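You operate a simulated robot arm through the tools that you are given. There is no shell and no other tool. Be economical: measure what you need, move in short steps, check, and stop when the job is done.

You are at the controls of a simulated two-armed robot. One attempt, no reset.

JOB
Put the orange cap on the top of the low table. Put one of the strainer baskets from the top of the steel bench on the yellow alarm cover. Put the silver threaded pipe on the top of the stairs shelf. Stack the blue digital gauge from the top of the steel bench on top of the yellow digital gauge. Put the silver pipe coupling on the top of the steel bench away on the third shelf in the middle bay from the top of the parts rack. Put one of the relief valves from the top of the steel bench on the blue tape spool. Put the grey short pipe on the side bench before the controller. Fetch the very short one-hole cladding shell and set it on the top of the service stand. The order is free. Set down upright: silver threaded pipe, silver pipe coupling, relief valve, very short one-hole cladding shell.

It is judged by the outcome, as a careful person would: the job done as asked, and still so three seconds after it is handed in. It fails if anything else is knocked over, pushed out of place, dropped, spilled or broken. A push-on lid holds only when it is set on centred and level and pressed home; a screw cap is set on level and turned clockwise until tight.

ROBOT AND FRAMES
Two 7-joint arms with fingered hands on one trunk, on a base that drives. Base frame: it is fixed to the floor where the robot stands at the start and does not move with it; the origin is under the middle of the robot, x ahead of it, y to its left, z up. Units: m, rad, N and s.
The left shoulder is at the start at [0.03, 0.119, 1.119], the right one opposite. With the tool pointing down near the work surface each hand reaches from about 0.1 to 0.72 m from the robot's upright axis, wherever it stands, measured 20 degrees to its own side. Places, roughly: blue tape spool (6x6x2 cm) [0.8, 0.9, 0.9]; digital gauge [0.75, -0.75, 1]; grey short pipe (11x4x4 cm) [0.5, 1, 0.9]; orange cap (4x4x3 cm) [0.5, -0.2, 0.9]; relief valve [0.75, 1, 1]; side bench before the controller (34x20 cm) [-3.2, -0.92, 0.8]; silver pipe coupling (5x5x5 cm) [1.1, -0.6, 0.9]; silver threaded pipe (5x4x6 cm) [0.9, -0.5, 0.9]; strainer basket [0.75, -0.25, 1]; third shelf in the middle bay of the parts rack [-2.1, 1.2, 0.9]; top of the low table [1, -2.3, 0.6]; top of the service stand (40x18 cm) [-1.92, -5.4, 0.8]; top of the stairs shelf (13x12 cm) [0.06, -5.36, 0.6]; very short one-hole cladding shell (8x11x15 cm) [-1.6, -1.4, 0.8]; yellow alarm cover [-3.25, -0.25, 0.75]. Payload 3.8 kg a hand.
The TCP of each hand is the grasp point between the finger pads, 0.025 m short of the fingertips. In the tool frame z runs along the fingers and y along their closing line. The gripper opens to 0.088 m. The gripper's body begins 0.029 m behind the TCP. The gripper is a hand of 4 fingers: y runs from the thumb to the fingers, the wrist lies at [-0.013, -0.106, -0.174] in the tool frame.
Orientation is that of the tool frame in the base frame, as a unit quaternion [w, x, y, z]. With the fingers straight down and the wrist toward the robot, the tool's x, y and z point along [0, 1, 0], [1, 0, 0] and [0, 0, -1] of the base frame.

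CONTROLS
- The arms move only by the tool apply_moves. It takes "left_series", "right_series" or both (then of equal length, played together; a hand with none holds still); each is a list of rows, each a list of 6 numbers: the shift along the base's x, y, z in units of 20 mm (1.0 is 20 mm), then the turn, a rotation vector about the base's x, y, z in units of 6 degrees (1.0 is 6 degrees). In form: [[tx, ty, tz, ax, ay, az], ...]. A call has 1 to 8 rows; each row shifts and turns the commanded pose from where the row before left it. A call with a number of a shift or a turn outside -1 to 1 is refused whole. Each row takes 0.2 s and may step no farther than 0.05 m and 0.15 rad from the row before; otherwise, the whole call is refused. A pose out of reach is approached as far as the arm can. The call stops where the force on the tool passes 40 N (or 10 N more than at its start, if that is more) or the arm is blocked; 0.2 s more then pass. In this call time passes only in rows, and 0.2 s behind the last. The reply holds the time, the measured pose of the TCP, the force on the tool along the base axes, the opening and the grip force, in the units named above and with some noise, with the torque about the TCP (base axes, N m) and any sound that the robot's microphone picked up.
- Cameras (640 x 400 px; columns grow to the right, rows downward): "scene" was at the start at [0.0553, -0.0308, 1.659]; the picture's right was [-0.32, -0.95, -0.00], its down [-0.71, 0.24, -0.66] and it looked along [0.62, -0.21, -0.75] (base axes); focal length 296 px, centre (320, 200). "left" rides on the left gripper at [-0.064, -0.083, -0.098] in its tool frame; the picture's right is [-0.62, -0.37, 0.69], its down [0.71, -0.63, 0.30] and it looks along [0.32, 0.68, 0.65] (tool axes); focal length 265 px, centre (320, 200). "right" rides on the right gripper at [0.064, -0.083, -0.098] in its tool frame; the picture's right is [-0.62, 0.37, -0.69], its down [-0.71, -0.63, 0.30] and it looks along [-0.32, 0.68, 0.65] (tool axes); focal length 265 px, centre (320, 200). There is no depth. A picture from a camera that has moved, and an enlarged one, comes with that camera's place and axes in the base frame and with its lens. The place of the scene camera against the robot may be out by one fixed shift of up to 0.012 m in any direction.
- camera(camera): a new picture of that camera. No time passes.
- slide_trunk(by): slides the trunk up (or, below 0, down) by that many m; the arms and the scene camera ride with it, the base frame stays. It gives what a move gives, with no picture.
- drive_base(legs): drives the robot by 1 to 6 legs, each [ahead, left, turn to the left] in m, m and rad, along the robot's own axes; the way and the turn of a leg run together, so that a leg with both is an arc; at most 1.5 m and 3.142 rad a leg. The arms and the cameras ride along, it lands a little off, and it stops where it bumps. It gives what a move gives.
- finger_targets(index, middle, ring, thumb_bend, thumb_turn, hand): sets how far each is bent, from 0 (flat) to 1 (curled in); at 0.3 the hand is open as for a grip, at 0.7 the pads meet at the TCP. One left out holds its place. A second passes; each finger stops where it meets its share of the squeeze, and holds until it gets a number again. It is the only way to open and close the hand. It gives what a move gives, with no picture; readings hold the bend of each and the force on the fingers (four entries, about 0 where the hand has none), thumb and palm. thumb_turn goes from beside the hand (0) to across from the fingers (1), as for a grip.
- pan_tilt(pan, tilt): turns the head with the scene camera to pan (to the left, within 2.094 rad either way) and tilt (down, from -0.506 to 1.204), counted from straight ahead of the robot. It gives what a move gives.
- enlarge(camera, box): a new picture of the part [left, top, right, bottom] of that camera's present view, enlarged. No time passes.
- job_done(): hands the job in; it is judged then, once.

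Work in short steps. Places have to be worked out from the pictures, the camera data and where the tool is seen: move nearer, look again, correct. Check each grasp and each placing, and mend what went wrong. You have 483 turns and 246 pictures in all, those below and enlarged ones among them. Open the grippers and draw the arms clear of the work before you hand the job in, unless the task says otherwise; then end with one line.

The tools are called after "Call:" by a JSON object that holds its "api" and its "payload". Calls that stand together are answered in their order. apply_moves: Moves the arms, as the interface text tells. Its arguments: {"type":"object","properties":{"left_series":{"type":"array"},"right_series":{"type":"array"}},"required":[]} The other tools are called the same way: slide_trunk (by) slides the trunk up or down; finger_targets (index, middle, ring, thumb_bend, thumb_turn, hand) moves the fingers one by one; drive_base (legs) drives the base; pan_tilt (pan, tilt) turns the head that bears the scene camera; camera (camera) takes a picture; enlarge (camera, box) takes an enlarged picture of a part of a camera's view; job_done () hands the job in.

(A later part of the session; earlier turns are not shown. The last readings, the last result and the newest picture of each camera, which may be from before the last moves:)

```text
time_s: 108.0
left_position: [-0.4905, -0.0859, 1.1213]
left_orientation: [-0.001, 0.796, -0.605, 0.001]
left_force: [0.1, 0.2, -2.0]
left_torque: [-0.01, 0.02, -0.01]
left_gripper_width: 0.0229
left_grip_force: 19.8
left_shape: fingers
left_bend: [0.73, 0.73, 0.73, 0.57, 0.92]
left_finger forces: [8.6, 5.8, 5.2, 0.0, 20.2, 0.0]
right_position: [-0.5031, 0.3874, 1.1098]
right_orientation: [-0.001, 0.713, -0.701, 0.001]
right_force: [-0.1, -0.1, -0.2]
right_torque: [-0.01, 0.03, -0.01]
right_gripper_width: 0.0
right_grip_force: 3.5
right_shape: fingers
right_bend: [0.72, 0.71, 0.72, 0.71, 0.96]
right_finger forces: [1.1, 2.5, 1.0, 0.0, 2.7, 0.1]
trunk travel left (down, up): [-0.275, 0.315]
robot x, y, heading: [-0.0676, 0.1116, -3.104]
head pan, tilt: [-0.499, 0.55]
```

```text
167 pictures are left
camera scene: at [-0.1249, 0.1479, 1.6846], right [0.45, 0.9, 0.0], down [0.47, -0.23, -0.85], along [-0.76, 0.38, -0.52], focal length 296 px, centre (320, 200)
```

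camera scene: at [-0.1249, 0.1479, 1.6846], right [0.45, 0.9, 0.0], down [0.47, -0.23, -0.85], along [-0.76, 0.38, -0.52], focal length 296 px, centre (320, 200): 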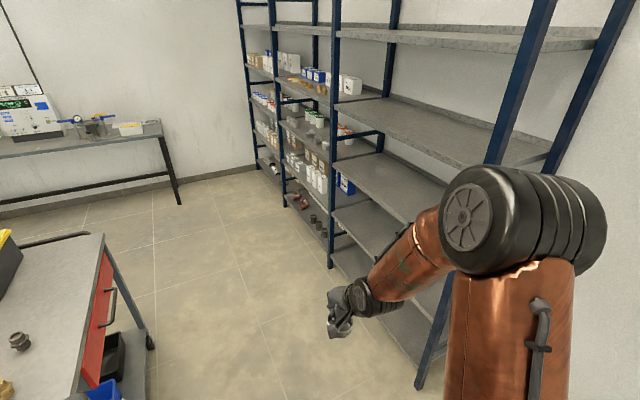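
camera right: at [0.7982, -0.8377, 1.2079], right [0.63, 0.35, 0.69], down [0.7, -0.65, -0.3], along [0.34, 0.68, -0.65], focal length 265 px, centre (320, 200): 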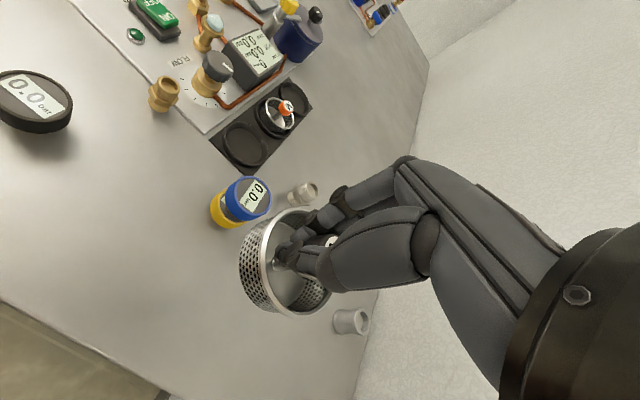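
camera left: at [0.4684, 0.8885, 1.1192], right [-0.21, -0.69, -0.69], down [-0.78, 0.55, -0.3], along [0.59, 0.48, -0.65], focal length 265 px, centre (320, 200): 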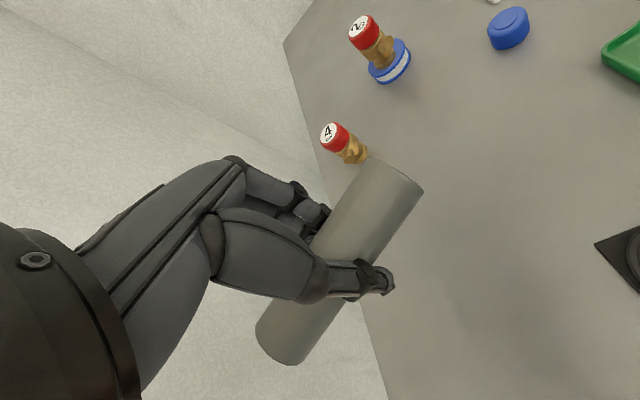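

The corridor between cart (y<-0.25) and rack (y>1.0) is free. I drive west along y≈0.33.

Call:
{"api": "drive_base", "payload": {"legs": [[0, -0.22, -0.038], [1.2, 0, 0], [1.15, 0, 0]]}}

Call:
{"api": "pan_tilt", "payload": {"pan": 0.5, "tilt": 0.6}}

Call:
{"api": "camera", "payload": {"camera": "scene"}}

```text
time_s: 121.1
left_position: [-2.9001, 0.1381, 1.1201]
left_orientation: [0.0, 0.787, -0.617, 0.001]
left_force: [-0.3, 0.1, -2.8]
left_torque: [0.03, 0.01, 0.03]
left_gripper_width: 0.0231
left_grip_force: 19.7
left_shape: fingers
left_bend: [0.73, 0.73, 0.73, 0.57, 0.92]
left_finger forces: [8.7, 5.8, 5.1, 0.1, 20.3, 0.0]
right_position: [-2.9004, 0.6132, 1.1096]
right_orientation: [0.0, -0.702, 0.712, 0.0]
right_force: [-1.1, 0.8, -1.8]
right_torque: [0.0, 0.0, -0.02]
right_gripper_width: 0.0
right_grip_force: 4.1
right_shape: fingers
right_bend: [0.72, 0.71, 0.72, 0.71, 0.96]
right_finger forces: [1.0, 2.5, 1.1, 0.0, 2.7, 0.1]
trunk travel left (down, up): [-0.275, 0.315]
robot x, y, heading: [-2.4692, 0.3225, -3.135]
head pan, tilt: [-0.499, 0.55]
```

```text
time_s: 122.4
left_position: [-2.9001, 0.1387, 1.1206]
left_orientation: [0.0, 0.787, -0.617, 0.001]
left_force: [0.2, 0.6, -1.8]
left_torque: [-0.02, 0.01, -0.01]
left_gripper_width: 0.0231
left_grip_force: 20.2
left_shape: fingers
left_bend: [0.73, 0.73, 0.73, 0.57, 0.92]
left_finger forces: [8.6, 5.8, 5.1, 0.0, 20.3, 0.0]
right_position: [-2.8982, 0.6127, 1.1098]
right_orientation: [-0.001, -0.702, 0.712, 0.0]
right_force: [1.1, -0.2, -1.1]
right_torque: [0.0, 0.01, -0.01]
right_gripper_width: 0.0002
right_grip_force: 4.0
right_shape: fingers
right_bend: [0.72, 0.71, 0.72, 0.71, 0.96]
right_finger forces: [0.9, 2.6, 1.0, 0.0, 2.6, 0.0]
trunk travel left (down, up): [-0.275, 0.315]
robot x, y, heading: [-2.4687, 0.3264, -3.132]
head pan, tilt: [0.499, 0.6]
```

```text
166 pictures are left
camera scene: at [-2.5265, 0.2776, 1.6801], right [-0.48, 0.88, 0.0], down [0.49, 0.27, -0.82], along [-0.72, -0.4, -0.57], focal length 296 px, centre (320, 200)
```

scene: 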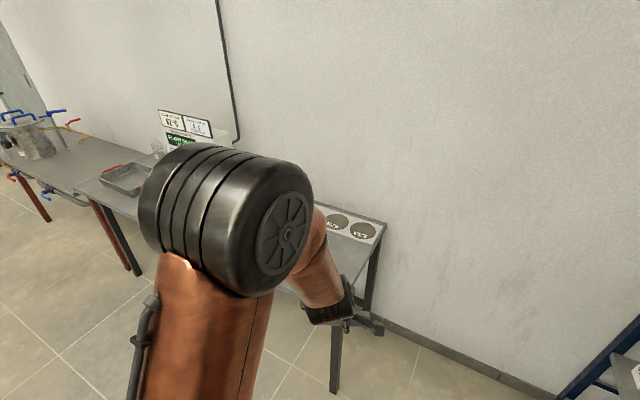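

Bench corner near (-3.25,-0.03). I strafe south to y≈-0.35 and look with head and hand cameras.

Call:
{"api": "drive_base", "payload": {"legs": [[0, 0.65, 0]]}}

Call:
{"api": "pan_tilt", "payload": {"pan": -0.05, "tilt": 0.75}}

Call:
{"api": "camera", "payload": {"camera": "scene"}}

Call:
{"api": "camera", "payload": {"camera": "left"}}

Call:
{"api": "camera", "payload": {"camera": "right"}}

```text
time_s: 126.0
left_position: [-2.8988, -0.5097, 1.119]
left_orientation: [0.0, 0.785, -0.619, 0.0]
left_force: [0.4, 1.1, -2.2]
left_torque: [-0.05, 0.01, 0.01]
left_gripper_width: 0.0228
left_grip_force: 19.4
left_shape: fingers
left_bend: [0.73, 0.73, 0.73, 0.57, 0.92]
left_finger forces: [8.5, 5.8, 5.1, 0.0, 20.4, 0.0]
right_position: [-2.8963, -0.037, 1.1095]
right_orientation: [0.0, -0.7, 0.714, 0.0]
right_force: [0.4, -0.7, -0.8]
right_torque: [-0.03, 0.02, -0.02]
right_gripper_width: 0.0
right_grip_force: 3.6
right_shape: fingers
right_bend: [0.72, 0.71, 0.72, 0.71, 0.96]
right_finger forces: [1.0, 2.5, 1.0, 0.1, 2.7, 0.1]
trunk travel left (down, up): [-0.275, 0.315]
robot x, y, heading: [-2.4667, -0.3227, -3.143]
head pan, tilt: [0.499, 0.6]
```

```text
time_s: 127.0
left_position: [-2.8998, -0.5111, 1.1192]
left_orientation: [-0.001, 0.785, -0.619, 0.001]
left_force: [0.3, 0.7, -1.7]
left_torque: [-0.02, 0.02, 0.0]
left_gripper_width: 0.0229
left_grip_force: 19.7
left_shape: fingers
left_bend: [0.73, 0.73, 0.73, 0.57, 0.92]
left_finger forces: [8.6, 5.8, 5.1, 0.1, 20.4, 0.1]
right_position: [-2.8951, -0.0361, 1.1098]
right_orientation: [-0.001, -0.7, 0.714, 0.0]
right_force: [-0.6, -0.3, -0.3]
right_torque: [0.02, 0.01, 0.04]
right_gripper_width: 0.0001
right_grip_force: 3.4
right_shape: fingers
right_bend: [0.72, 0.71, 0.72, 0.71, 0.96]
right_finger forces: [0.9, 2.5, 1.0, 0.1, 2.7, 0.1]
trunk travel left (down, up): [-0.275, 0.315]
robot x, y, heading: [-2.4703, -0.3216, -3.14]
head pan, tilt: [-0.051, 0.75]
```

```text
165 pictures are left
camera scene: at [-2.5295, -0.3272, 1.6672], right [0.05, 1.0, 0.0], down [0.68, -0.03, -0.73], along [-0.73, 0.04, -0.68], focal length 296 px, centre (320, 200)
```

scene: 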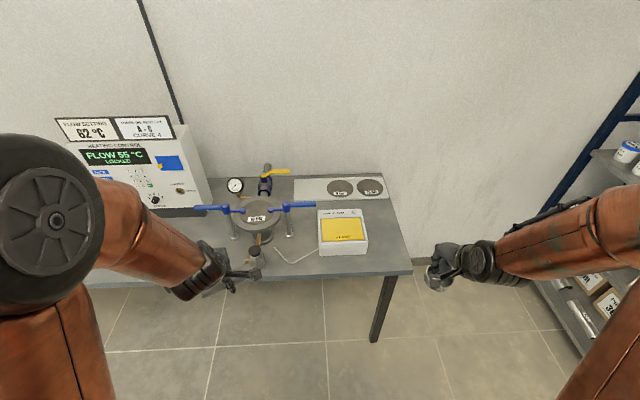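

```text
164 pictures are left
camera left: at [-2.8332, -0.4286, 1.2191], right [0.21, 0.69, -0.69], down [0.78, -0.55, -0.3], along [-0.59, -0.47, -0.65], focal length 265 px, centre (320, 200)
```

left: 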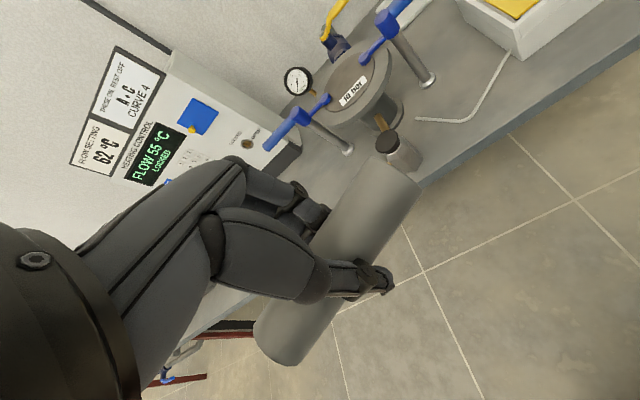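

```text
163 pictures are left
camera right: at [-2.8141, -0.102, 1.2077], right [-0.36, 0.63, 0.69], down [0.64, 0.7, -0.3], along [-0.68, 0.34, -0.65], focal length 265 px, centre (320, 200)
```

right: 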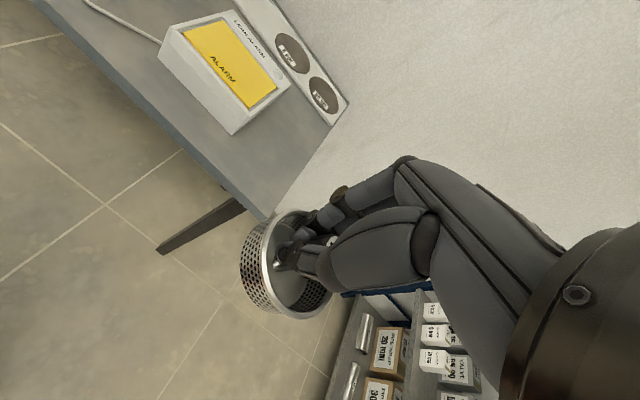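

The yellow alarm cover top is at (-3.230,-0.210,0.864). I drive 0.15 m closer and then bring the basket over it.

Call:
{"api": "drive_base", "payload": {"legs": [[0.15, 0, 0]]}}

Call:
{"api": "enlarge", "payload": {"camera": "scene", "box": [240, 150, 420, 300]}}

Call:
{"api": "camera", "payload": {"camera": "right"}}

```text
time_s: 128.3
left_position: [-3.0491, -0.5105, 1.1196]
left_orientation: [-0.001, 0.786, -0.618, 0.0]
left_force: [-0.6, 0.1, -2.2]
left_torque: [-0.03, 0.02, 0.0]
left_gripper_width: 0.023
left_grip_force: 19.5
left_shape: fingers
left_bend: [0.73, 0.73, 0.73, 0.57, 0.92]
left_finger forces: [8.6, 5.8, 5.1, 0.1, 20.3, 0.1]
right_position: [-3.0464, -0.0363, 1.1091]
right_orientation: [0.001, -0.701, 0.714, 0.0]
right_force: [-0.1, 0.5, -1.4]
right_torque: [-0.02, 0.01, 0.01]
right_gripper_width: 0.0001
right_grip_force: 3.3
right_shape: fingers
right_bend: [0.72, 0.71, 0.72, 0.71, 0.96]
right_finger forces: [1.0, 2.4, 1.1, 0.0, 2.7, 0.1]
trunk travel left (down, up): [-0.275, 0.315]
robot x, y, heading: [-2.6156, -0.3245, -3.135]
head pan, tilt: [-0.051, 0.75]
```

```text
2.67 times, centred on (330, 225) of scene
camera zoom: at [-2.6797, -0.3272, 1.6672], right [0.05, 1.0, 0.0], down [0.68, -0.03, -0.73], along [-0.73, 0.04, -0.68], focal length 789 px, centre (293, 133)
```

zoom: 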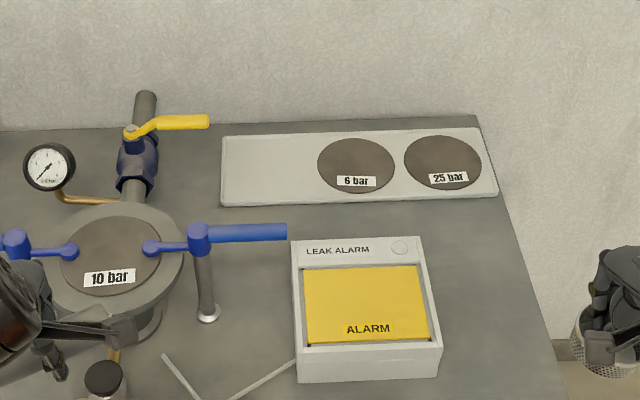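

```text
161 pictures are left
camera right: at [-2.9639, -0.1021, 1.2074], right [-0.36, 0.63, 0.69], down [0.64, 0.7, -0.3], along [-0.68, 0.34, -0.65], focal length 265 px, centre (320, 200)
```

right: 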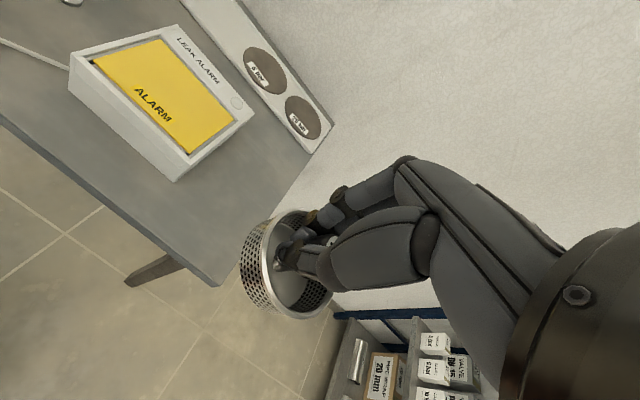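

Yellow area spans about 15×10 cm, centre (-3.231,-0.21). I carry the basket over it, staying clear of the blue lever.

Call:
{"api": "apply_moves", "payload": {"right_series": [[-0.9, -0.7, 0, 0, 0, 0], [-0.9, -0.7, 0, 0, 0, 0], [-0.9, -0.7, 0, 0, 0, 0], [-0.9, -0.7, 0, 0, 0, 0], [-0.9, -0.7, 0, 0, 0, 0], [-0.9, -0.7, -0.3, 0, 0, 0], [-0.9, -0.7, -0.5, 0, 0, 0], [-0.9, -0.7, -0.5, 0, 0, 0]]}}

Call:
{"api": "apply_moves", "payload": {"right_series": [[-0.9, -0.7, -0.5, 0, 0, 0], [-0.9, -0.7, -0.5, 0, 0, 0], [-0.9, -0.7, -0.5, 0, 0, 0], [0, 0, -1, 0, 0, 0], [0, 0, -0.5, 0, 0, 0]]}}

Call:
{"api": "camera", "payload": {"camera": "right"}}

Call:
{"api": "camera", "payload": {"camera": "scene"}}

```text
time_s: 130.1
left_position: [-3.0492, -0.5108, 1.1195]
left_orientation: [-0.001, 0.785, -0.619, -0.001]
left_force: [0.9, 0.4, -2.3]
left_torque: [0.01, -0.01, -0.01]
left_gripper_width: 0.0228
left_grip_force: 20.2
left_shape: fingers
left_bend: [0.73, 0.73, 0.73, 0.57, 0.92]
left_finger forces: [8.6, 5.7, 5.0, 0.0, 20.3, 0.1]
right_position: [-3.1895, -0.1487, 1.0834]
right_orientation: [0.001, -0.7, 0.714, 0.0]
right_force: [-0.2, -0.1, -1.0]
right_torque: [0.03, -0.02, 0.05]
right_gripper_width: 0.0
right_grip_force: 3.5
right_shape: fingers
right_bend: [0.72, 0.71, 0.72, 0.71, 0.96]
right_finger forces: [0.9, 2.4, 0.8, 0.0, 2.6, 0.0]
trunk travel left (down, up): [-0.275, 0.315]
robot x, y, heading: [-2.6235, -0.3277, -3.142]
head pan, tilt: [-0.051, 0.75]
```

```text
time_s: 131.3
left_position: [-3.0485, -0.5102, 1.1196]
left_orientation: [0.0, 0.785, -0.619, 0.001]
left_force: [0.1, 1.0, -2.6]
left_torque: [0.02, 0.02, 0.01]
left_gripper_width: 0.0228
left_grip_force: 19.7
left_shape: fingers
left_bend: [0.73, 0.73, 0.73, 0.57, 0.92]
left_finger forces: [8.7, 5.8, 5.1, 0.0, 20.3, 0.0]
right_position: [-3.244, -0.1922, 1.0246]
right_orientation: [0.0, -0.701, 0.714, -0.001]
right_force: [0.3, 1.2, -1.8]
right_torque: [0.01, 0.0, -0.03]
right_gripper_width: 0.0
right_grip_force: 3.3
right_shape: fingers
right_bend: [0.72, 0.71, 0.72, 0.71, 0.96]
right_finger forces: [1.1, 2.4, 1.0, 0.0, 2.7, 0.0]
trunk travel left (down, up): [-0.275, 0.315]
robot x, y, heading: [-2.6175, -0.3242, -3.143]
head pan, tilt: [-0.051, 0.75]
```

```text
160 pictures are left
camera right: at [-3.1628, -0.2571, 1.122], right [-0.36, 0.63, 0.69], down [0.64, 0.7, -0.3], along [-0.68, 0.34, -0.65], focal length 265 px, centre (320, 200)
```

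right: 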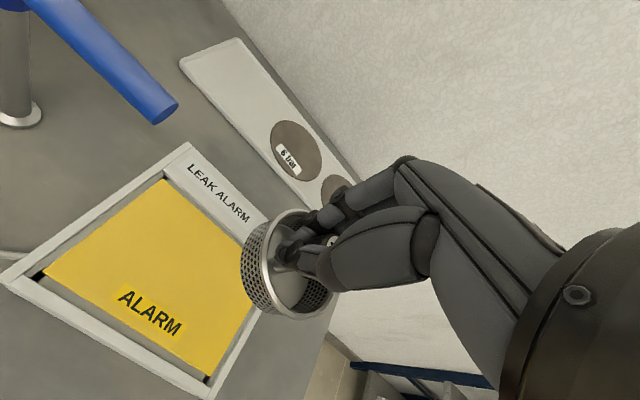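

```text
159 pictures are left
camera scene: at [-2.6785, -0.3275, 1.6672], right [0.05, 1.0, 0.0], down [0.68, -0.03, -0.73], along [-0.73, 0.04, -0.68], focal length 296 px, centre (320, 200)
```

scene: 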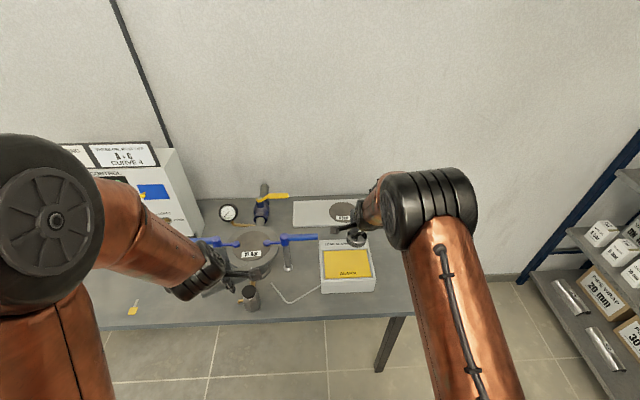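

Basket is at about (-3.23,-0.195), over the yellow cover. I nudge 1 cm toward its centre and descend to 0.94.

Call:
{"api": "apply_moves", "payload": {"right_series": [[0, -0.3, -1, 0, 0, 0], [0, -0.3, -1, 0, 0, 0], [0, 0, -1, 0, 0, 0], [0, 0, -1, 0, 0, 0]]}}

Call:
{"api": "camera", "payload": {"camera": "right"}}

```text
time_s: 132.3
left_position: [-3.0482, -0.5102, 1.1204]
left_orientation: [-0.001, 0.786, -0.619, 0.001]
left_force: [0.1, 0.8, -1.6]
left_torque: [-0.02, 0.01, 0.05]
left_gripper_width: 0.0228
left_grip_force: 20.4
left_shape: fingers
left_bend: [0.73, 0.73, 0.73, 0.57, 0.92]
left_finger forces: [8.5, 5.9, 5.2, 0.1, 20.3, 0.0]
right_position: [-3.2415, -0.2016, 0.9451]
right_orientation: [0.0, -0.7, 0.714, 0.001]
right_force: [0.1, 0.3, -1.1]
right_torque: [0.01, 0.0, 0.01]
right_gripper_width: 0.0
right_grip_force: 3.8
right_shape: fingers
right_bend: [0.72, 0.71, 0.72, 0.71, 0.96]
right_finger forces: [1.0, 2.3, 0.9, 0.0, 2.6, 0.1]
trunk travel left (down, up): [-0.275, 0.315]
robot x, y, heading: [-2.6166, -0.3267, -3.141]
head pan, tilt: [-0.051, 0.75]
```

```text
158 pictures are left
camera right: at [-3.1609, -0.2678, 1.0423], right [-0.36, 0.63, 0.69], down [0.64, 0.7, -0.3], along [-0.68, 0.34, -0.65], focal length 265 px, centre (320, 200)
```

right: 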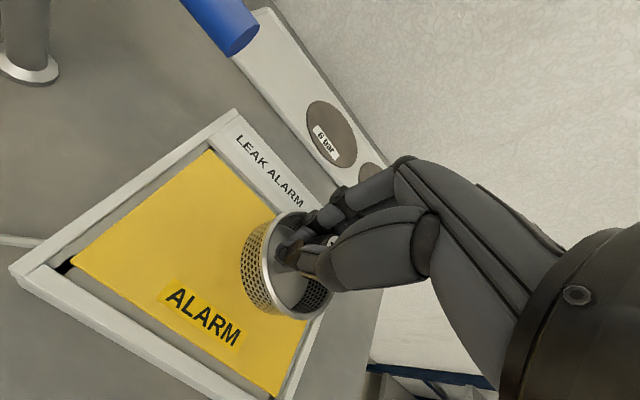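

Well centred. I lower in small steps to contact.

Call:
{"api": "apply_moves", "payload": {"right_series": [[0, 0, -0.5, 0, 0, 0], [0, 0, -0.4, 0, 0, 0]]}}

Call:
{"api": "apply_moves", "payload": {"right_series": [[0, 0, -0.25, 0, 0, 0]]}}

Call:
{"api": "apply_moves", "payload": {"right_series": [[0, 0, -0.2, 0, 0, 0]]}}

Call:
{"api": "camera", "payload": {"camera": "right"}}

```text
time_s: 132.9
left_position: [-3.0489, -0.5106, 1.1198]
left_orientation: [-0.001, 0.786, -0.619, 0.001]
left_force: [-0.3, -0.3, -1.2]
left_torque: [-0.03, 0.02, -0.02]
left_gripper_width: 0.023
left_grip_force: 19.9
left_shape: fingers
left_bend: [0.73, 0.73, 0.73, 0.57, 0.92]
left_finger forces: [8.6, 5.8, 5.1, 0.0, 20.3, 0.0]
right_position: [-3.2427, -0.2002, 0.9266]
right_orientation: [0.0, -0.7, 0.714, 0.0]
right_force: [-0.3, -0.4, -0.6]
right_torque: [0.01, 0.0, 0.01]
right_gripper_width: 0.0001
right_grip_force: 2.9
right_shape: fingers
right_bend: [0.72, 0.71, 0.72, 0.71, 0.96]
right_finger forces: [0.0, 2.3, 0.8, 0.0, 2.6, 0.0]
trunk travel left (down, up): [-0.275, 0.315]
robot x, y, heading: [-2.6175, -0.3225, -3.139]
head pan, tilt: [-0.051, 0.75]
```

```text
time_s: 133.3
left_position: [-3.0484, -0.5117, 1.1204]
left_orientation: [-0.002, 0.785, -0.619, 0.001]
left_force: [0.1, 0.4, -2.4]
left_torque: [-0.01, 0.07, 0.02]
left_gripper_width: 0.0226
left_grip_force: 19.9
left_shape: fingers
left_bend: [0.73, 0.73, 0.73, 0.57, 0.92]
left_finger forces: [8.6, 5.8, 5.1, 0.1, 20.3, 0.0]
right_position: [-3.2421, -0.2002, 0.9224]
right_orientation: [0.0, -0.7, 0.714, 0.0]
right_force: [-0.4, 0.6, -0.7]
right_torque: [-0.04, 0.01, -0.03]
right_gripper_width: 0.0001
right_grip_force: 2.9
right_shape: fingers
right_bend: [0.72, 0.71, 0.72, 0.71, 0.96]
right_finger forces: [0.0, 2.4, 0.9, 0.0, 2.6, 0.0]
trunk travel left (down, up): [-0.275, 0.315]
robot x, y, heading: [-2.6144, -0.3288, -3.138]
head pan, tilt: [-0.051, 0.75]
```

```text
time_s: 133.7
left_position: [-3.0483, -0.5102, 1.1185]
left_orientation: [-0.001, 0.785, -0.619, 0.0]
left_force: [-0.5, 0.5, -2.7]
left_torque: [-0.01, 0.04, 0.02]
left_gripper_width: 0.0227
left_grip_force: 20.3
left_shape: fingers
left_bend: [0.73, 0.73, 0.73, 0.57, 0.92]
left_finger forces: [8.6, 5.8, 5.1, 0.1, 20.3, 0.1]
right_position: [-3.2432, -0.2011, 0.9174]
right_orientation: [0.0, -0.701, 0.713, 0.0]
right_force: [0.4, -1.2, -0.4]
right_torque: [0.01, 0.02, 0.05]
right_gripper_width: 0.0001
right_grip_force: 2.9
right_shape: fingers
right_bend: [0.72, 0.71, 0.72, 0.71, 0.96]
right_finger forces: [0.0, 2.2, 0.3, 0.0, 3.0, 0.1]
trunk travel left (down, up): [-0.275, 0.315]
robot x, y, heading: [-2.6147, -0.331, -3.138]
head pan, tilt: [-0.051, 0.75]
```

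```text
157 pictures are left
camera right: at [-3.1612, -0.2673, 1.0154], right [-0.36, 0.63, 0.69], down [0.64, 0.7, -0.3], along [-0.68, 0.34, -0.65], focal length 265 px, centre (320, 200)
```

right: 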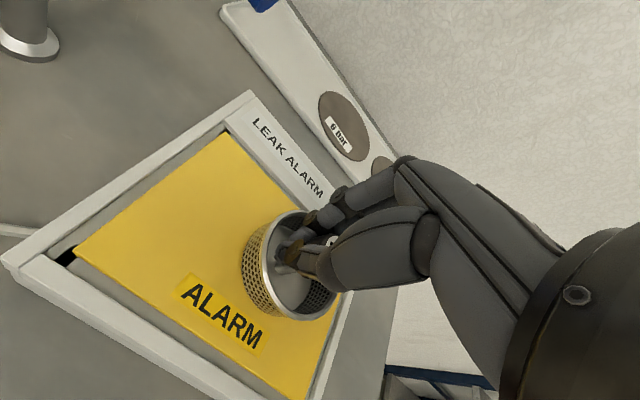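

Call:
{"api": "enlarge", "payload": {"camera": "right", "box": [220, 180, 380, 340]}}

Call:
{"api": "enlarge", "payload": {"camera": "scene", "box": [300, 200, 400, 300]}}

```text
2.50 times, centred on (300, 260) of right
camera zoom: at [-3.1612, -0.2673, 1.0154], right [-0.36, 0.63, 0.69], down [0.64, 0.7, -0.3], along [-0.68, 0.34, -0.65], focal length 664 px, centre (370, 50)
```

zoom: 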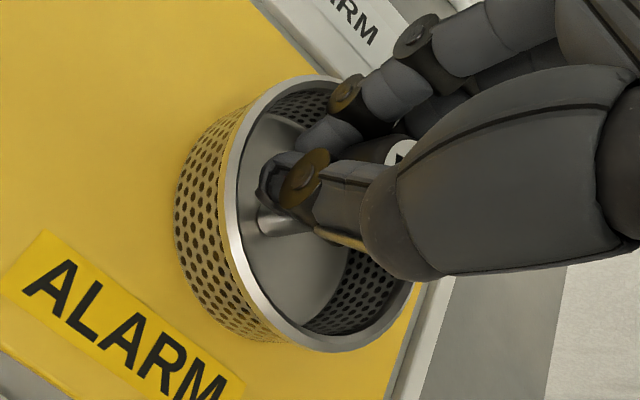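

```text
4.00 times, centred on (350, 250) of scene
camera zoom: at [-2.6787, -0.3275, 1.6672], right [0.05, 1.0, 0.0], down [0.68, -0.03, -0.73], along [-0.73, 0.04, -0.68], focal length 1184 px, centre (200, 0)
```

zoom: 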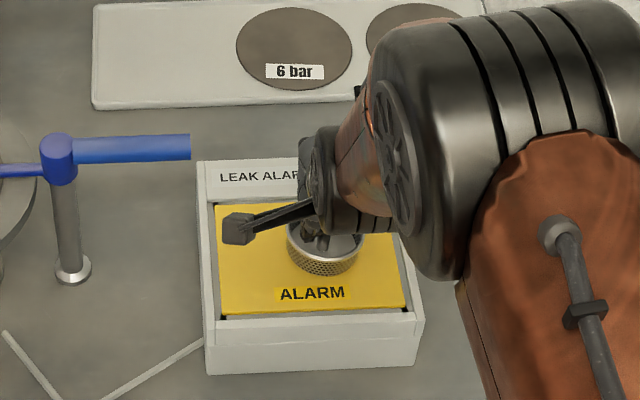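

Basket appears resting on the yellow cover. I lower 3 mm more to confirm contact, then open only part-way (inside the rim).

Call:
{"api": "apply_moves", "payload": {"right_series": [[0, 0, -0.15, 0, 0, 0]]}}

Call:
{"api": "finger_targets", "payload": {"hand": "right", "index": 0.52, "middle": 0.52, "ring": 0.52, "thumb_bend": 0.52}}

Call:
{"api": "enlarge", "payload": {"camera": "right", "box": [220, 180, 380, 340]}}

```text
time_s: 134.1
left_position: [-3.0486, -0.5106, 1.1202]
left_orientation: [-0.001, 0.785, -0.619, 0.001]
left_force: [-0.3, -0.1, -2.3]
left_torque: [-0.02, 0.02, -0.03]
left_gripper_width: 0.0229
left_grip_force: 20.3
left_shape: fingers
left_bend: [0.73, 0.73, 0.73, 0.57, 0.92]
left_finger forces: [8.5, 5.8, 5.1, 0.0, 20.4, 0.0]
right_position: [-3.2415, -0.2028, 0.9156]
right_orientation: [0.0, -0.7, 0.714, -0.001]
right_force: [0.1, 0.1, 2.5]
right_torque: [0.01, 0.01, -0.02]
right_gripper_width: 0.0
right_grip_force: 2.7
right_shape: fingers
right_bend: [0.72, 0.72, 0.72, 0.71, 0.96]
right_finger forces: [0.0, 2.3, 0.0, 0.1, 3.0, 0.0]
trunk travel left (down, up): [-0.275, 0.315]
robot x, y, heading: [-2.6129, -0.3254, -3.142]
head pan, tilt: [-0.051, 0.75]
```

```text
time_s: 135.1
left_position: [-3.0473, -0.5098, 1.1207]
left_orientation: [-0.001, 0.785, -0.619, 0.001]
left_force: [0.0, -0.2, -2.0]
left_torque: [0.02, 0.03, 0.01]
left_gripper_width: 0.0228
left_grip_force: 19.5
left_shape: fingers
left_bend: [0.73, 0.73, 0.73, 0.57, 0.92]
left_finger forces: [8.6, 5.8, 5.1, 0.0, 20.3, 0.0]
right_position: [-3.2426, -0.2025, 0.915]
right_orientation: [0.0, -0.699, 0.715, 0.0]
right_force: [0.1, -0.3, 1.2]
right_torque: [0.04, 0.03, -0.01]
right_gripper_width: 0.021
right_grip_force: 10.0
right_shape: fingers
right_bend: [0.56, 0.55, 0.58, 0.61, 1.0]
right_finger forces: [2.2, 3.1, 5.1, 0.0, 10.0, 0.0]
trunk travel left (down, up): [-0.275, 0.315]
robot x, y, heading: [-2.6166, -0.3251, -3.145]
head pan, tilt: [-0.051, 0.75]
```

```text
2.50 times, centred on (300, 260) of right
camera zoom: at [-3.161, -0.2681, 1.0125], right [-0.36, 0.63, 0.69], down [0.64, 0.7, -0.3], along [-0.68, 0.34, -0.65], focal length 664 px, centre (370, 50)
```

zoom: 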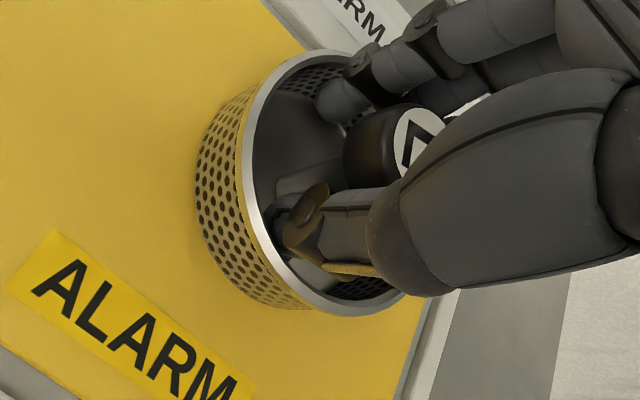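

The fingers press outward on the bowl's inner wall. I relax them slightly, then rise 1 cm before opening further.

Call:
{"api": "finger_targets", "payload": {"hand": "right", "index": 0.58, "middle": 0.57, "ring": 0.6, "thumb_bend": 0.63}}

Call:
{"api": "enlarge", "payload": {"camera": "right", "box": [220, 180, 380, 340]}}

```text
time_s: 136.1
left_position: [-3.0488, -0.5119, 1.1195]
left_orientation: [-0.001, 0.785, -0.619, 0.0]
left_force: [-0.3, -0.6, -2.2]
left_torque: [-0.02, 0.05, 0.0]
left_gripper_width: 0.0227
left_grip_force: 19.9
left_shape: fingers
left_bend: [0.73, 0.73, 0.73, 0.57, 0.92]
left_finger forces: [8.5, 5.8, 5.1, 0.0, 20.3, 0.0]
right_position: [-3.2424, -0.2028, 0.9144]
right_orientation: [0.0, -0.7, 0.714, 0.0]
right_force: [0.3, 0.9, 1.3]
right_torque: [0.02, 0.05, 0.02]
right_gripper_width: 0.0188
right_grip_force: 2.1
right_shape: fingers
right_bend: [0.57, 0.56, 0.61, 0.64, 0.98]
right_finger forces: [0.0, 1.1, 1.1, 0.0, 2.1, 0.0]
trunk travel left (down, up): [-0.275, 0.315]
robot x, y, heading: [-2.6127, -0.3263, -3.138]
head pan, tilt: [-0.051, 0.75]
```

```text
2.50 times, centred on (300, 260) of right
camera zoom: at [-3.1611, -0.2682, 1.0124], right [-0.36, 0.63, 0.69], down [0.64, 0.7, -0.3], along [-0.68, 0.34, -0.65], focal length 664 px, centre (370, 50)
```

zoom: 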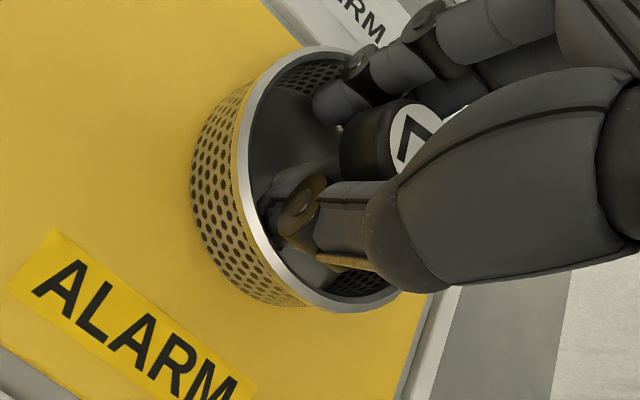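

Call:
{"api": "apply_moves", "payload": {"right_series": [[0, 0, 0.25, 0, 0, 0]]}}

Call:
{"api": "apply_moves", "payload": {"right_series": [[0, 0, 0.25, 0, 0, 0]]}}

Call:
{"api": "enlarge", "payload": {"camera": "right", "box": [220, 180, 380, 340]}}

```text
time_s: 136.5
left_position: [-3.0476, -0.5114, 1.1196]
left_orientation: [0.0, 0.785, -0.619, 0.0]
left_force: [0.4, -1.4, -1.6]
left_torque: [-0.02, 0.02, 0.03]
left_gripper_width: 0.0229
left_grip_force: 20.3
left_shape: fingers
left_bend: [0.73, 0.73, 0.73, 0.57, 0.92]
left_finger forces: [8.6, 5.7, 5.1, 0.0, 20.3, 0.0]
right_position: [-3.2427, -0.2016, 0.9192]
right_orientation: [0.0, -0.7, 0.714, 0.0]
right_force: [-1.1, -0.5, 0.4]
right_torque: [-0.02, 0.01, -0.03]
right_gripper_width: 0.0194
right_grip_force: 0.2
right_shape: fingers
right_bend: [0.57, 0.56, 0.6, 0.63, 0.98]
right_finger forces: [0.0, 0.1, 0.0, 0.0, 0.1, 0.0]
trunk travel left (down, up): [-0.275, 0.315]
robot x, y, heading: [-2.6134, -0.3258, -3.141]
head pan, tilt: [-0.051, 0.75]
```

```text
time_s: 136.9
left_position: [-3.0474, -0.5101, 1.1193]
left_orientation: [-0.001, 0.785, -0.619, 0.0]
left_force: [0.2, 0.4, -2.3]
left_torque: [0.04, 0.0, 0.0]
left_gripper_width: 0.0229
left_grip_force: 20.1
left_shape: fingers
left_bend: [0.73, 0.73, 0.73, 0.57, 0.92]
left_finger forces: [8.7, 5.9, 5.1, 0.0, 20.3, 0.1]
right_position: [-3.2429, -0.2027, 0.9239]
right_orientation: [0.001, -0.701, 0.714, 0.0]
right_force: [0.6, -0.2, 1.1]
right_torque: [0.02, -0.01, 0.01]
right_gripper_width: 0.0198
right_grip_force: 0.1
right_shape: fingers
right_bend: [0.57, 0.56, 0.6, 0.63, 0.98]
right_finger forces: [0.1, 0.0, 0.0, 0.0, 0.0, 0.0]
trunk travel left (down, up): [-0.275, 0.315]
robot x, y, heading: [-2.6141, -0.3236, -3.141]
head pan, tilt: [-0.051, 0.75]
```

```text
2.50 times, centred on (300, 260) of right
camera zoom: at [-3.1609, -0.2685, 1.022], right [-0.36, 0.63, 0.69], down [0.64, 0.7, -0.3], along [-0.68, 0.34, -0.65], focal length 664 px, centre (370, 50)
```

zoom: 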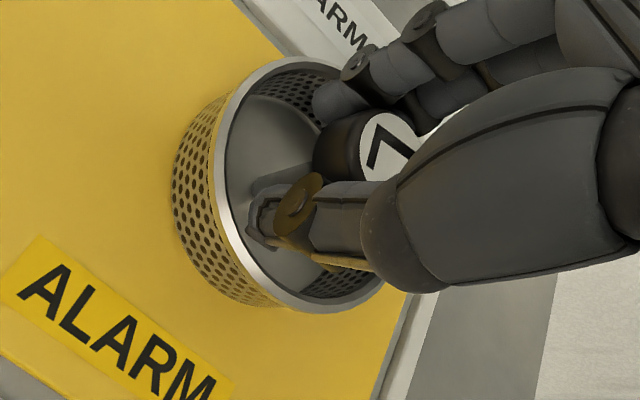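

No contact now. I keep rising, opening the thumb a little.

Call:
{"api": "apply_moves", "payload": {"right_series": [[0, 0, 0.3, 0, 0, 0], [0, 0, 0.3, 0, 0, 0]]}}

Call:
{"api": "enlarge", "payload": {"camera": "right", "box": [220, 180, 380, 340]}}

```text
time_s: 137.5
left_position: [-3.0482, -0.511, 1.1205]
left_orientation: [0.0, 0.785, -0.619, 0.0]
left_force: [0.2, -0.2, -1.4]
left_torque: [0.0, 0.02, 0.01]
left_gripper_width: 0.0227
left_grip_force: 19.9
left_shape: fingers
left_bend: [0.73, 0.73, 0.73, 0.57, 0.92]
left_finger forces: [8.5, 5.8, 5.2, 0.0, 20.2, 0.1]
right_position: [-3.2437, -0.2039, 0.9369]
right_orientation: [0.001, -0.7, 0.714, 0.0]
right_force: [1.2, 0.9, 0.5]
right_torque: [-0.01, -0.02, 0.0]
right_gripper_width: 0.0198
right_grip_force: 0.1
right_shape: fingers
right_bend: [0.57, 0.56, 0.6, 0.63, 0.98]
right_finger forces: [0.0, 0.1, 0.0, 0.1, 0.0, 0.1]
trunk travel left (down, up): [-0.275, 0.315]
robot x, y, heading: [-2.6173, -0.3253, -3.137]
head pan, tilt: [-0.051, 0.75]
```

```text
2.50 times, centred on (300, 260) of right
camera zoom: at [-3.1612, -0.2701, 1.0353], right [-0.36, 0.63, 0.69], down [0.64, 0.7, -0.3], along [-0.68, 0.34, -0.65], focal length 664 px, centre (370, 50)
```

zoom: 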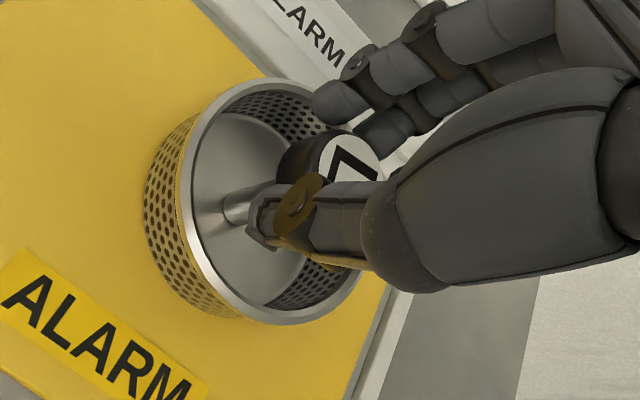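

Clear of the rim; now I open fully and raise.

Call:
{"api": "finger_targets", "payload": {"hand": "right", "index": 0.45, "middle": 0.45, "ring": 0.45, "thumb_bend": 0.45}}

Call:
{"api": "apply_moves", "payload": {"right_series": [[0, 0, 0.5, 0, 0, 0], [0, 0, 1, 0, 0, 0], [0, 0, 1, 0, 0, 0], [0, 0, 1, 0, 0, 0], [0, 0, 1, 0, 0, 0], [0, 0, 1, 0, 0, 0]]}}

Call:
{"api": "enlarge", "payload": {"camera": "right", "box": [60, 130, 380, 370]}}

```text
time_s: 138.5
left_position: [-3.049, -0.5113, 1.1203]
left_orientation: [0.0, 0.785, -0.619, 0.001]
left_force: [-0.2, 0.2, -2.4]
left_torque: [-0.02, 0.01, -0.01]
left_gripper_width: 0.0225
left_grip_force: 19.9
left_shape: fingers
left_bend: [0.73, 0.73, 0.73, 0.57, 0.92]
left_finger forces: [8.5, 5.8, 5.1, 0.0, 20.4, 0.1]
right_position: [-3.2428, -0.2041, 0.9368]
right_orientation: [0.0, -0.7, 0.714, 0.0]
right_force: [0.8, -0.1, -0.8]
right_torque: [0.01, -0.02, 0.01]
right_gripper_width: 0.0521
right_grip_force: 0.1
right_shape: fingers
right_bend: [0.45, 0.45, 0.45, 0.45, 0.98]
right_finger forces: [0.1, 0.0, 0.0, 0.0, 0.0, 0.0]
trunk travel left (down, up): [-0.275, 0.315]
robot x, y, heading: [-2.6175, -0.3231, -3.138]
head pan, tilt: [-0.051, 0.75]
```

```text
time_s: 139.9
left_position: [-3.048, -0.5108, 1.1209]
left_orientation: [0.0, 0.785, -0.619, 0.0]
left_force: [1.1, 0.0, -1.8]
left_torque: [-0.01, 0.02, -0.01]
left_gripper_width: 0.0227
left_grip_force: 19.5
left_shape: fingers
left_bend: [0.73, 0.73, 0.73, 0.57, 0.92]
left_finger forces: [8.6, 5.8, 5.1, 0.0, 20.3, 0.0]
right_position: [-3.2393, -0.2004, 1.0453]
right_orientation: [0.0, -0.7, 0.714, -0.001]
right_force: [0.5, -0.4, -0.2]
right_torque: [0.0, 0.01, 0.04]
right_gripper_width: 0.0521
right_grip_force: 0.0
right_shape: fingers
right_bend: [0.45, 0.45, 0.45, 0.45, 0.98]
right_finger forces: [0.0, 0.0, 0.0, 0.0, 0.0, 0.1]
trunk travel left (down, up): [-0.275, 0.315]
robot x, y, heading: [-2.6151, -0.3264, -3.138]
head pan, tilt: [-0.051, 0.75]
```

```text
1.67 times, centred on (220, 250) of right
camera zoom: at [-3.1594, -0.2663, 1.1433], right [-0.36, 0.63, 0.69], down [0.64, 0.7, -0.3], along [-0.68, 0.34, -0.65], focal length 442 px, centre (487, 117)
```

zoom: 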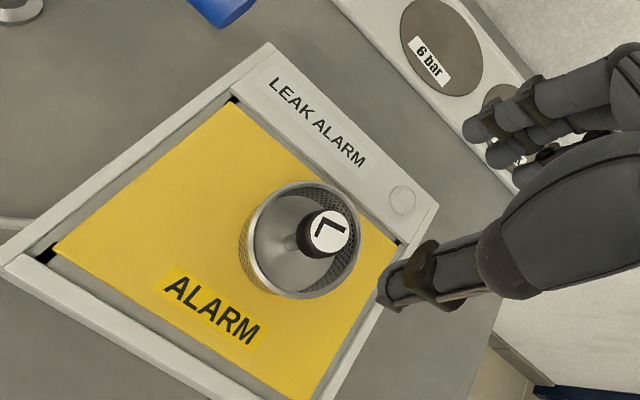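

Basket L stands on the yellow cover. I retract the right hand, then strafe south to the controller.

Call:
{"api": "apply_moves", "payload": {"right_series": [[0.5, 0.5, 1, 0, 0, 0], [1, 0.5, 1, 0, 0, 0], [1, 0.5, 1, 0, 0, 0], [1, 0.5, 0, 0, 0, 0], [1, 0.5, 0, 0, 0, 0], [1, 0.5, 0, 0, 0, 0], [1, 0, 0, 0, 0, 0], [1, 0, 0, 0, 0, 0]]}}

Call:
{"api": "drive_base", "payload": {"legs": [[0, 0.45, 0]]}}

Call:
{"api": "pan_tilt", "payload": {"pan": 0.1, "tilt": 0.75}}

Call:
{"api": "camera", "payload": {"camera": "scene"}}

Call:
{"api": "camera", "payload": {"camera": "left"}}

```text
time_s: 141.7
left_position: [-3.0475, -0.5111, 1.1207]
left_orientation: [-0.001, 0.785, -0.619, 0.0]
left_force: [0.3, 0.2, -3.1]
left_torque: [0.01, 0.02, 0.01]
left_gripper_width: 0.0228
left_grip_force: 19.5
left_shape: fingers
left_bend: [0.73, 0.73, 0.73, 0.57, 0.92]
left_finger forces: [8.7, 5.7, 5.1, 0.1, 20.3, 0.0]
right_position: [-3.0894, -0.1409, 1.106]
right_orientation: [0.0, -0.701, 0.713, 0.001]
right_force: [0.2, 0.0, 0.3]
right_torque: [0.03, 0.02, 0.01]
right_gripper_width: 0.0519
right_grip_force: 0.0
right_shape: fingers
right_bend: [0.45, 0.45, 0.45, 0.45, 0.98]
right_finger forces: [0.0, 0.0, 0.0, 0.0, 0.0, 0.0]
trunk travel left (down, up): [-0.275, 0.315]
robot x, y, heading: [-2.6184, -0.3289, -3.142]
head pan, tilt: [-0.051, 0.75]
```

```text
time_s: 144.4
left_position: [-3.0465, -0.956, 1.1209]
left_orientation: [-0.001, 0.786, -0.618, 0.0]
left_force: [-0.7, -0.6, -1.4]
left_torque: [0.01, 0.01, 0.01]
left_gripper_width: 0.0227
left_grip_force: 19.7
left_shape: fingers
left_bend: [0.73, 0.73, 0.73, 0.57, 0.92]
left_finger forces: [8.6, 5.9, 4.9, 0.0, 20.3, 0.1]
right_position: [-3.0891, -0.5871, 1.106]
right_orientation: [0.001, -0.702, 0.712, 0.001]
right_force: [-0.5, 0.5, 0.2]
right_torque: [-0.04, 0.0, -0.02]
right_gripper_width: 0.052
right_grip_force: 0.1
right_shape: fingers
right_bend: [0.45, 0.45, 0.45, 0.45, 0.98]
right_finger forces: [0.0, 0.0, 0.1, 0.0, 0.1, 0.0]
trunk travel left (down, up): [-0.275, 0.315]
robot x, y, heading: [-2.6152, -0.7682, -3.134]
head pan, tilt: [-0.051, 0.75]
```

```text
time_s: 145.1
left_position: [-3.0464, -0.9555, 1.1191]
left_orientation: [0.0, 0.786, -0.618, 0.0]
left_force: [-0.2, -0.1, -2.7]
left_torque: [0.01, 0.05, 0.0]
left_gripper_width: 0.0228
left_grip_force: 20.2
left_shape: fingers
left_bend: [0.73, 0.73, 0.73, 0.57, 0.92]
left_finger forces: [8.6, 5.7, 5.0, 0.0, 20.3, 0.0]
right_position: [-3.09, -0.5864, 1.1058]
right_orientation: [0.0, -0.702, 0.713, 0.0]
right_force: [-0.1, -0.4, -0.8]
right_torque: [-0.02, -0.01, 0.01]
right_gripper_width: 0.0524
right_grip_force: 0.1
right_shape: fingers
right_bend: [0.45, 0.45, 0.45, 0.45, 0.98]
right_finger forces: [0.0, 0.0, 0.0, 0.0, 0.1, 0.0]
trunk travel left (down, up): [-0.275, 0.315]
robot x, y, heading: [-2.6167, -0.7701, -3.134]
head pan, tilt: [0.099, 0.75]
```

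```text
149 pictures are left
camera scene: at [-2.6769, -0.7833, 1.6672], right [-0.1, 0.99, 0.0], down [0.68, 0.07, -0.73], along [-0.73, -0.08, -0.68], focal length 296 px, centre (320, 200)
```

scene: 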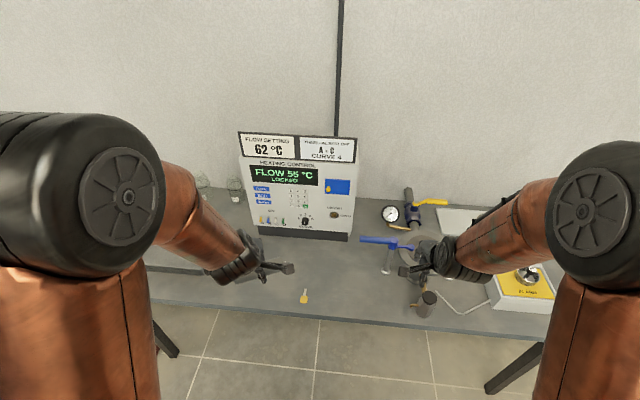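

```text
148 pictures are left
camera left: at [-2.9805, -0.8734, 1.219], right [0.21, 0.69, -0.69], down [0.78, -0.54, -0.3], along [-0.59, -0.48, -0.66], focal length 265 px, centre (320, 200)
```

left: 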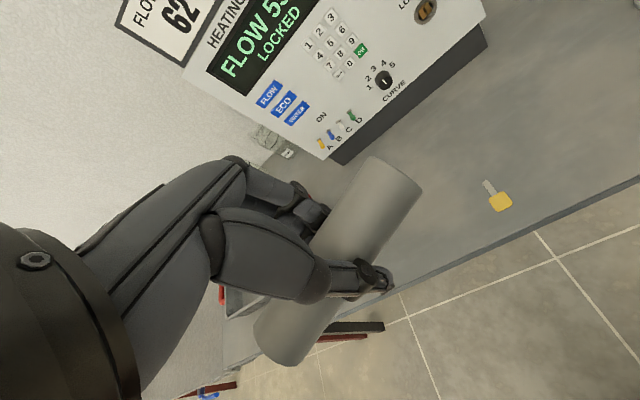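

A key lies at about (-3.15,-0.89), which I must avoid. I will set the pipe at about (-3.25,-0.98), parallel to the controller; moving over there first.

Call:
{"api": "apply_moves", "payload": {"left_series": [[-0.9, -0.1, -0.4, 0, 0, -0.3], [-0.9, -0.1, -0.4, 0, 0, -0.3], [-0.9, -0.1, -0.4, 0, 0, -0.3], [-0.9, -0.1, -0.4, 0, 0, -0.3], [-0.9, -0.1, -0.4, 0, 0, -0.3], [-0.9, -0.1, -0.4, 0, 0, -0.3], [-0.9, -0.1, -0.4, 0, 0, -0.3], [-0.9, -0.1, -0.4, 0, 0, -0.2]]}}

Call:
{"api": "apply_moves", "payload": {"left_series": [[-1, -0.2, -1, 0, 0, 0], [-1, -0.2, -1, 0, 0, 0], [-0.9, 0, -1, 0, 0, 0], [0, 0, -1, 0, 0, 0]]}}

Call:
{"api": "camera", "payload": {"camera": "left"}}

Call:
{"api": "camera", "payload": {"camera": "scene"}}

```text
time_s: 146.9
left_position: [-3.1925, -0.972, 1.0551]
left_orientation: [0.001, -0.706, 0.708, -0.001]
left_force: [-0.6, 0.6, -2.2]
left_torque: [-0.02, 0.04, 0.04]
left_gripper_width: 0.0228
left_grip_force: 19.8
left_shape: fingers
left_bend: [0.73, 0.73, 0.73, 0.57, 0.92]
left_finger forces: [8.6, 5.7, 5.0, 0.0, 20.2, 0.1]
right_position: [-3.0907, -0.5869, 1.1061]
right_orientation: [0.001, -0.702, 0.712, -0.001]
right_force: [-0.3, -0.7, 0.4]
right_torque: [-0.01, -0.01, -0.01]
right_gripper_width: 0.0522
right_grip_force: 0.0
right_shape: fingers
right_bend: [0.45, 0.45, 0.45, 0.45, 0.98]
right_finger forces: [0.1, 0.0, 0.0, 0.0, 0.0, 0.0]
trunk travel left (down, up): [-0.275, 0.315]
robot x, y, heading: [-2.6182, -0.7708, -3.137]
head pan, tilt: [0.099, 0.75]
```

```text
time_s: 147.9
left_position: [-3.2477, -0.981, 0.9751]
left_orientation: [0.0, -0.706, 0.708, -0.001]
left_force: [-0.3, 0.5, -2.5]
left_torque: [-0.02, 0.02, 0.01]
left_gripper_width: 0.0224
left_grip_force: 19.6
left_shape: fingers
left_bend: [0.73, 0.73, 0.73, 0.57, 0.92]
left_finger forces: [8.7, 5.8, 4.9, 0.0, 20.0, 0.0]
right_position: [-3.0906, -0.5868, 1.1043]
right_orientation: [0.0, -0.701, 0.713, 0.001]
right_force: [-0.7, -0.1, 0.3]
right_torque: [-0.01, 0.04, -0.01]
right_gripper_width: 0.0521
right_grip_force: 0.0
right_shape: fingers
right_bend: [0.45, 0.45, 0.45, 0.45, 0.98]
right_finger forces: [0.0, 0.0, 0.0, 0.0, 0.0, 0.0]
trunk travel left (down, up): [-0.275, 0.315]
robot x, y, heading: [-2.6164, -0.7679, -3.135]
head pan, tilt: [0.099, 0.75]
```

```text
147 pictures are left
camera left: at [-3.1656, -0.9166, 1.075], right [0.37, 0.62, -0.69], down [0.63, -0.72, -0.3], along [-0.68, -0.32, -0.66], focal length 265 px, centre (320, 200)
```

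left: 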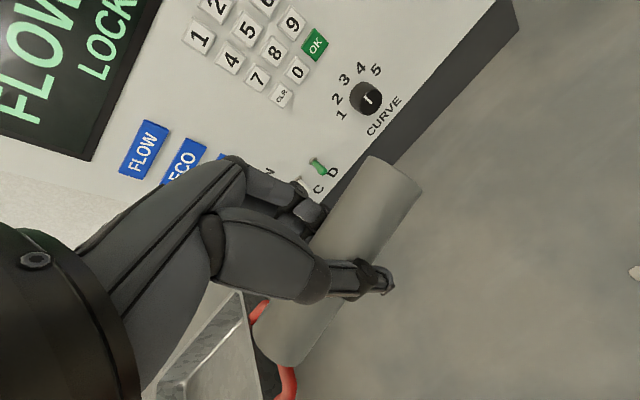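

```text
146 pictures are left
camera scene: at [-2.6772, -0.7837, 1.6672], right [-0.1, 0.99, 0.0], down [0.68, 0.07, -0.73], along [-0.73, -0.08, -0.68], focal length 296 px, centre (320, 200)
```

scene: 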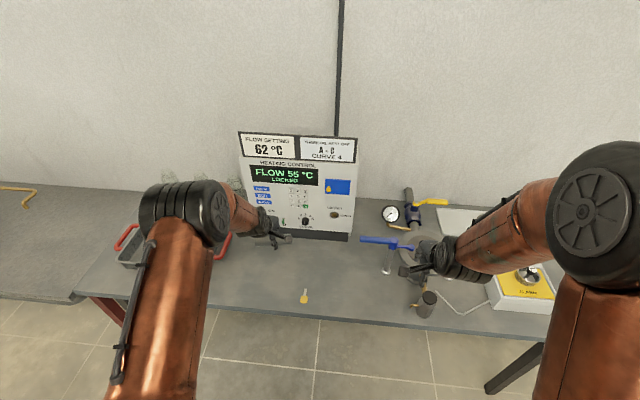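

Clear of tray and controller. I shift 1.5 cm right and descend.

Call:
{"api": "apply_moves", "payload": {"left_series": [[0.1, 0.4, -1, 0, 0, 0], [0.1, 0.4, -1, 0, 0, 0], [0, 0, -1, 0, 0, 0], [0, 0, -1, 0, 0, 0], [0, 0, -1, 0, 0, 0], [0, 0, -1, 0, 0, 0]]}}

Call:
{"api": "camera", "payload": {"camera": "left"}}

Call:
{"api": "enlarge", "payload": {"camera": "scene", "box": [200, 190, 350, 310]}}

```text
time_s: 149.3
left_position: [-3.2454, -0.9641, 0.8554]
left_orientation: [0.0, -0.707, 0.707, 0.0]
left_force: [0.6, -0.2, -1.8]
left_torque: [0.02, 0.04, 0.0]
left_gripper_width: 0.0227
left_grip_force: 19.5
left_shape: fingers
left_bend: [0.73, 0.73, 0.73, 0.57, 0.92]
left_finger forces: [8.5, 5.7, 5.0, 0.0, 19.8, 0.0]
right_position: [-3.0896, -0.5864, 1.105]
right_orientation: [0.001, -0.702, 0.712, -0.001]
right_force: [-0.4, 0.7, 0.6]
right_torque: [0.01, 0.02, -0.03]
right_gripper_width: 0.0524
right_grip_force: 0.1
right_shape: fingers
right_bend: [0.45, 0.45, 0.45, 0.45, 0.98]
right_finger forces: [0.1, 0.0, 0.0, 0.0, 0.0, 0.0]
trunk travel left (down, up): [-0.275, 0.315]
robot x, y, heading: [-2.6144, -0.7721, -3.139]
head pan, tilt: [0.099, 0.75]
```

```text
145 pictures are left
camera left: at [-3.162, -0.9002, 0.9551], right [0.37, 0.62, -0.69], down [0.63, -0.72, -0.3], along [-0.68, -0.32, -0.66], focal length 265 px, centre (320, 200)
```

left: 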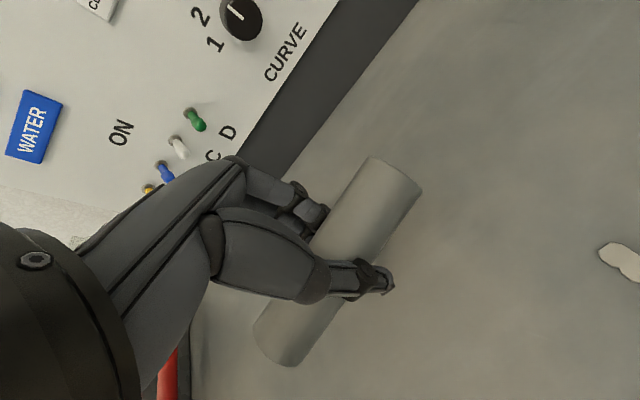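

```text
3.33 times, centred on (275, 250) of scene
camera zoom: at [-2.6773, -0.7835, 1.6672], right [-0.1, 0.99, 0.0], down [0.68, 0.07, -0.73], along [-0.73, -0.08, -0.68], focal length 986 px, centre (470, 33)
```

zoom: 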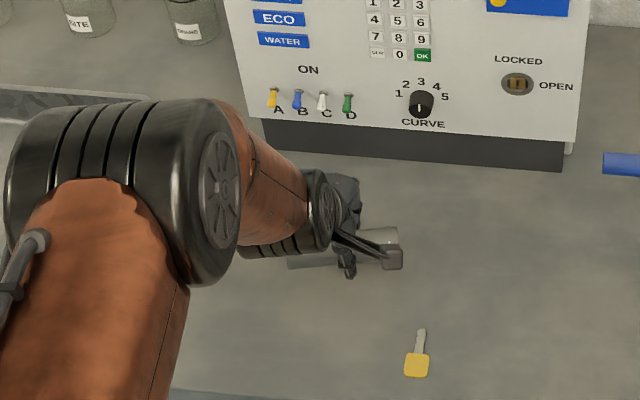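

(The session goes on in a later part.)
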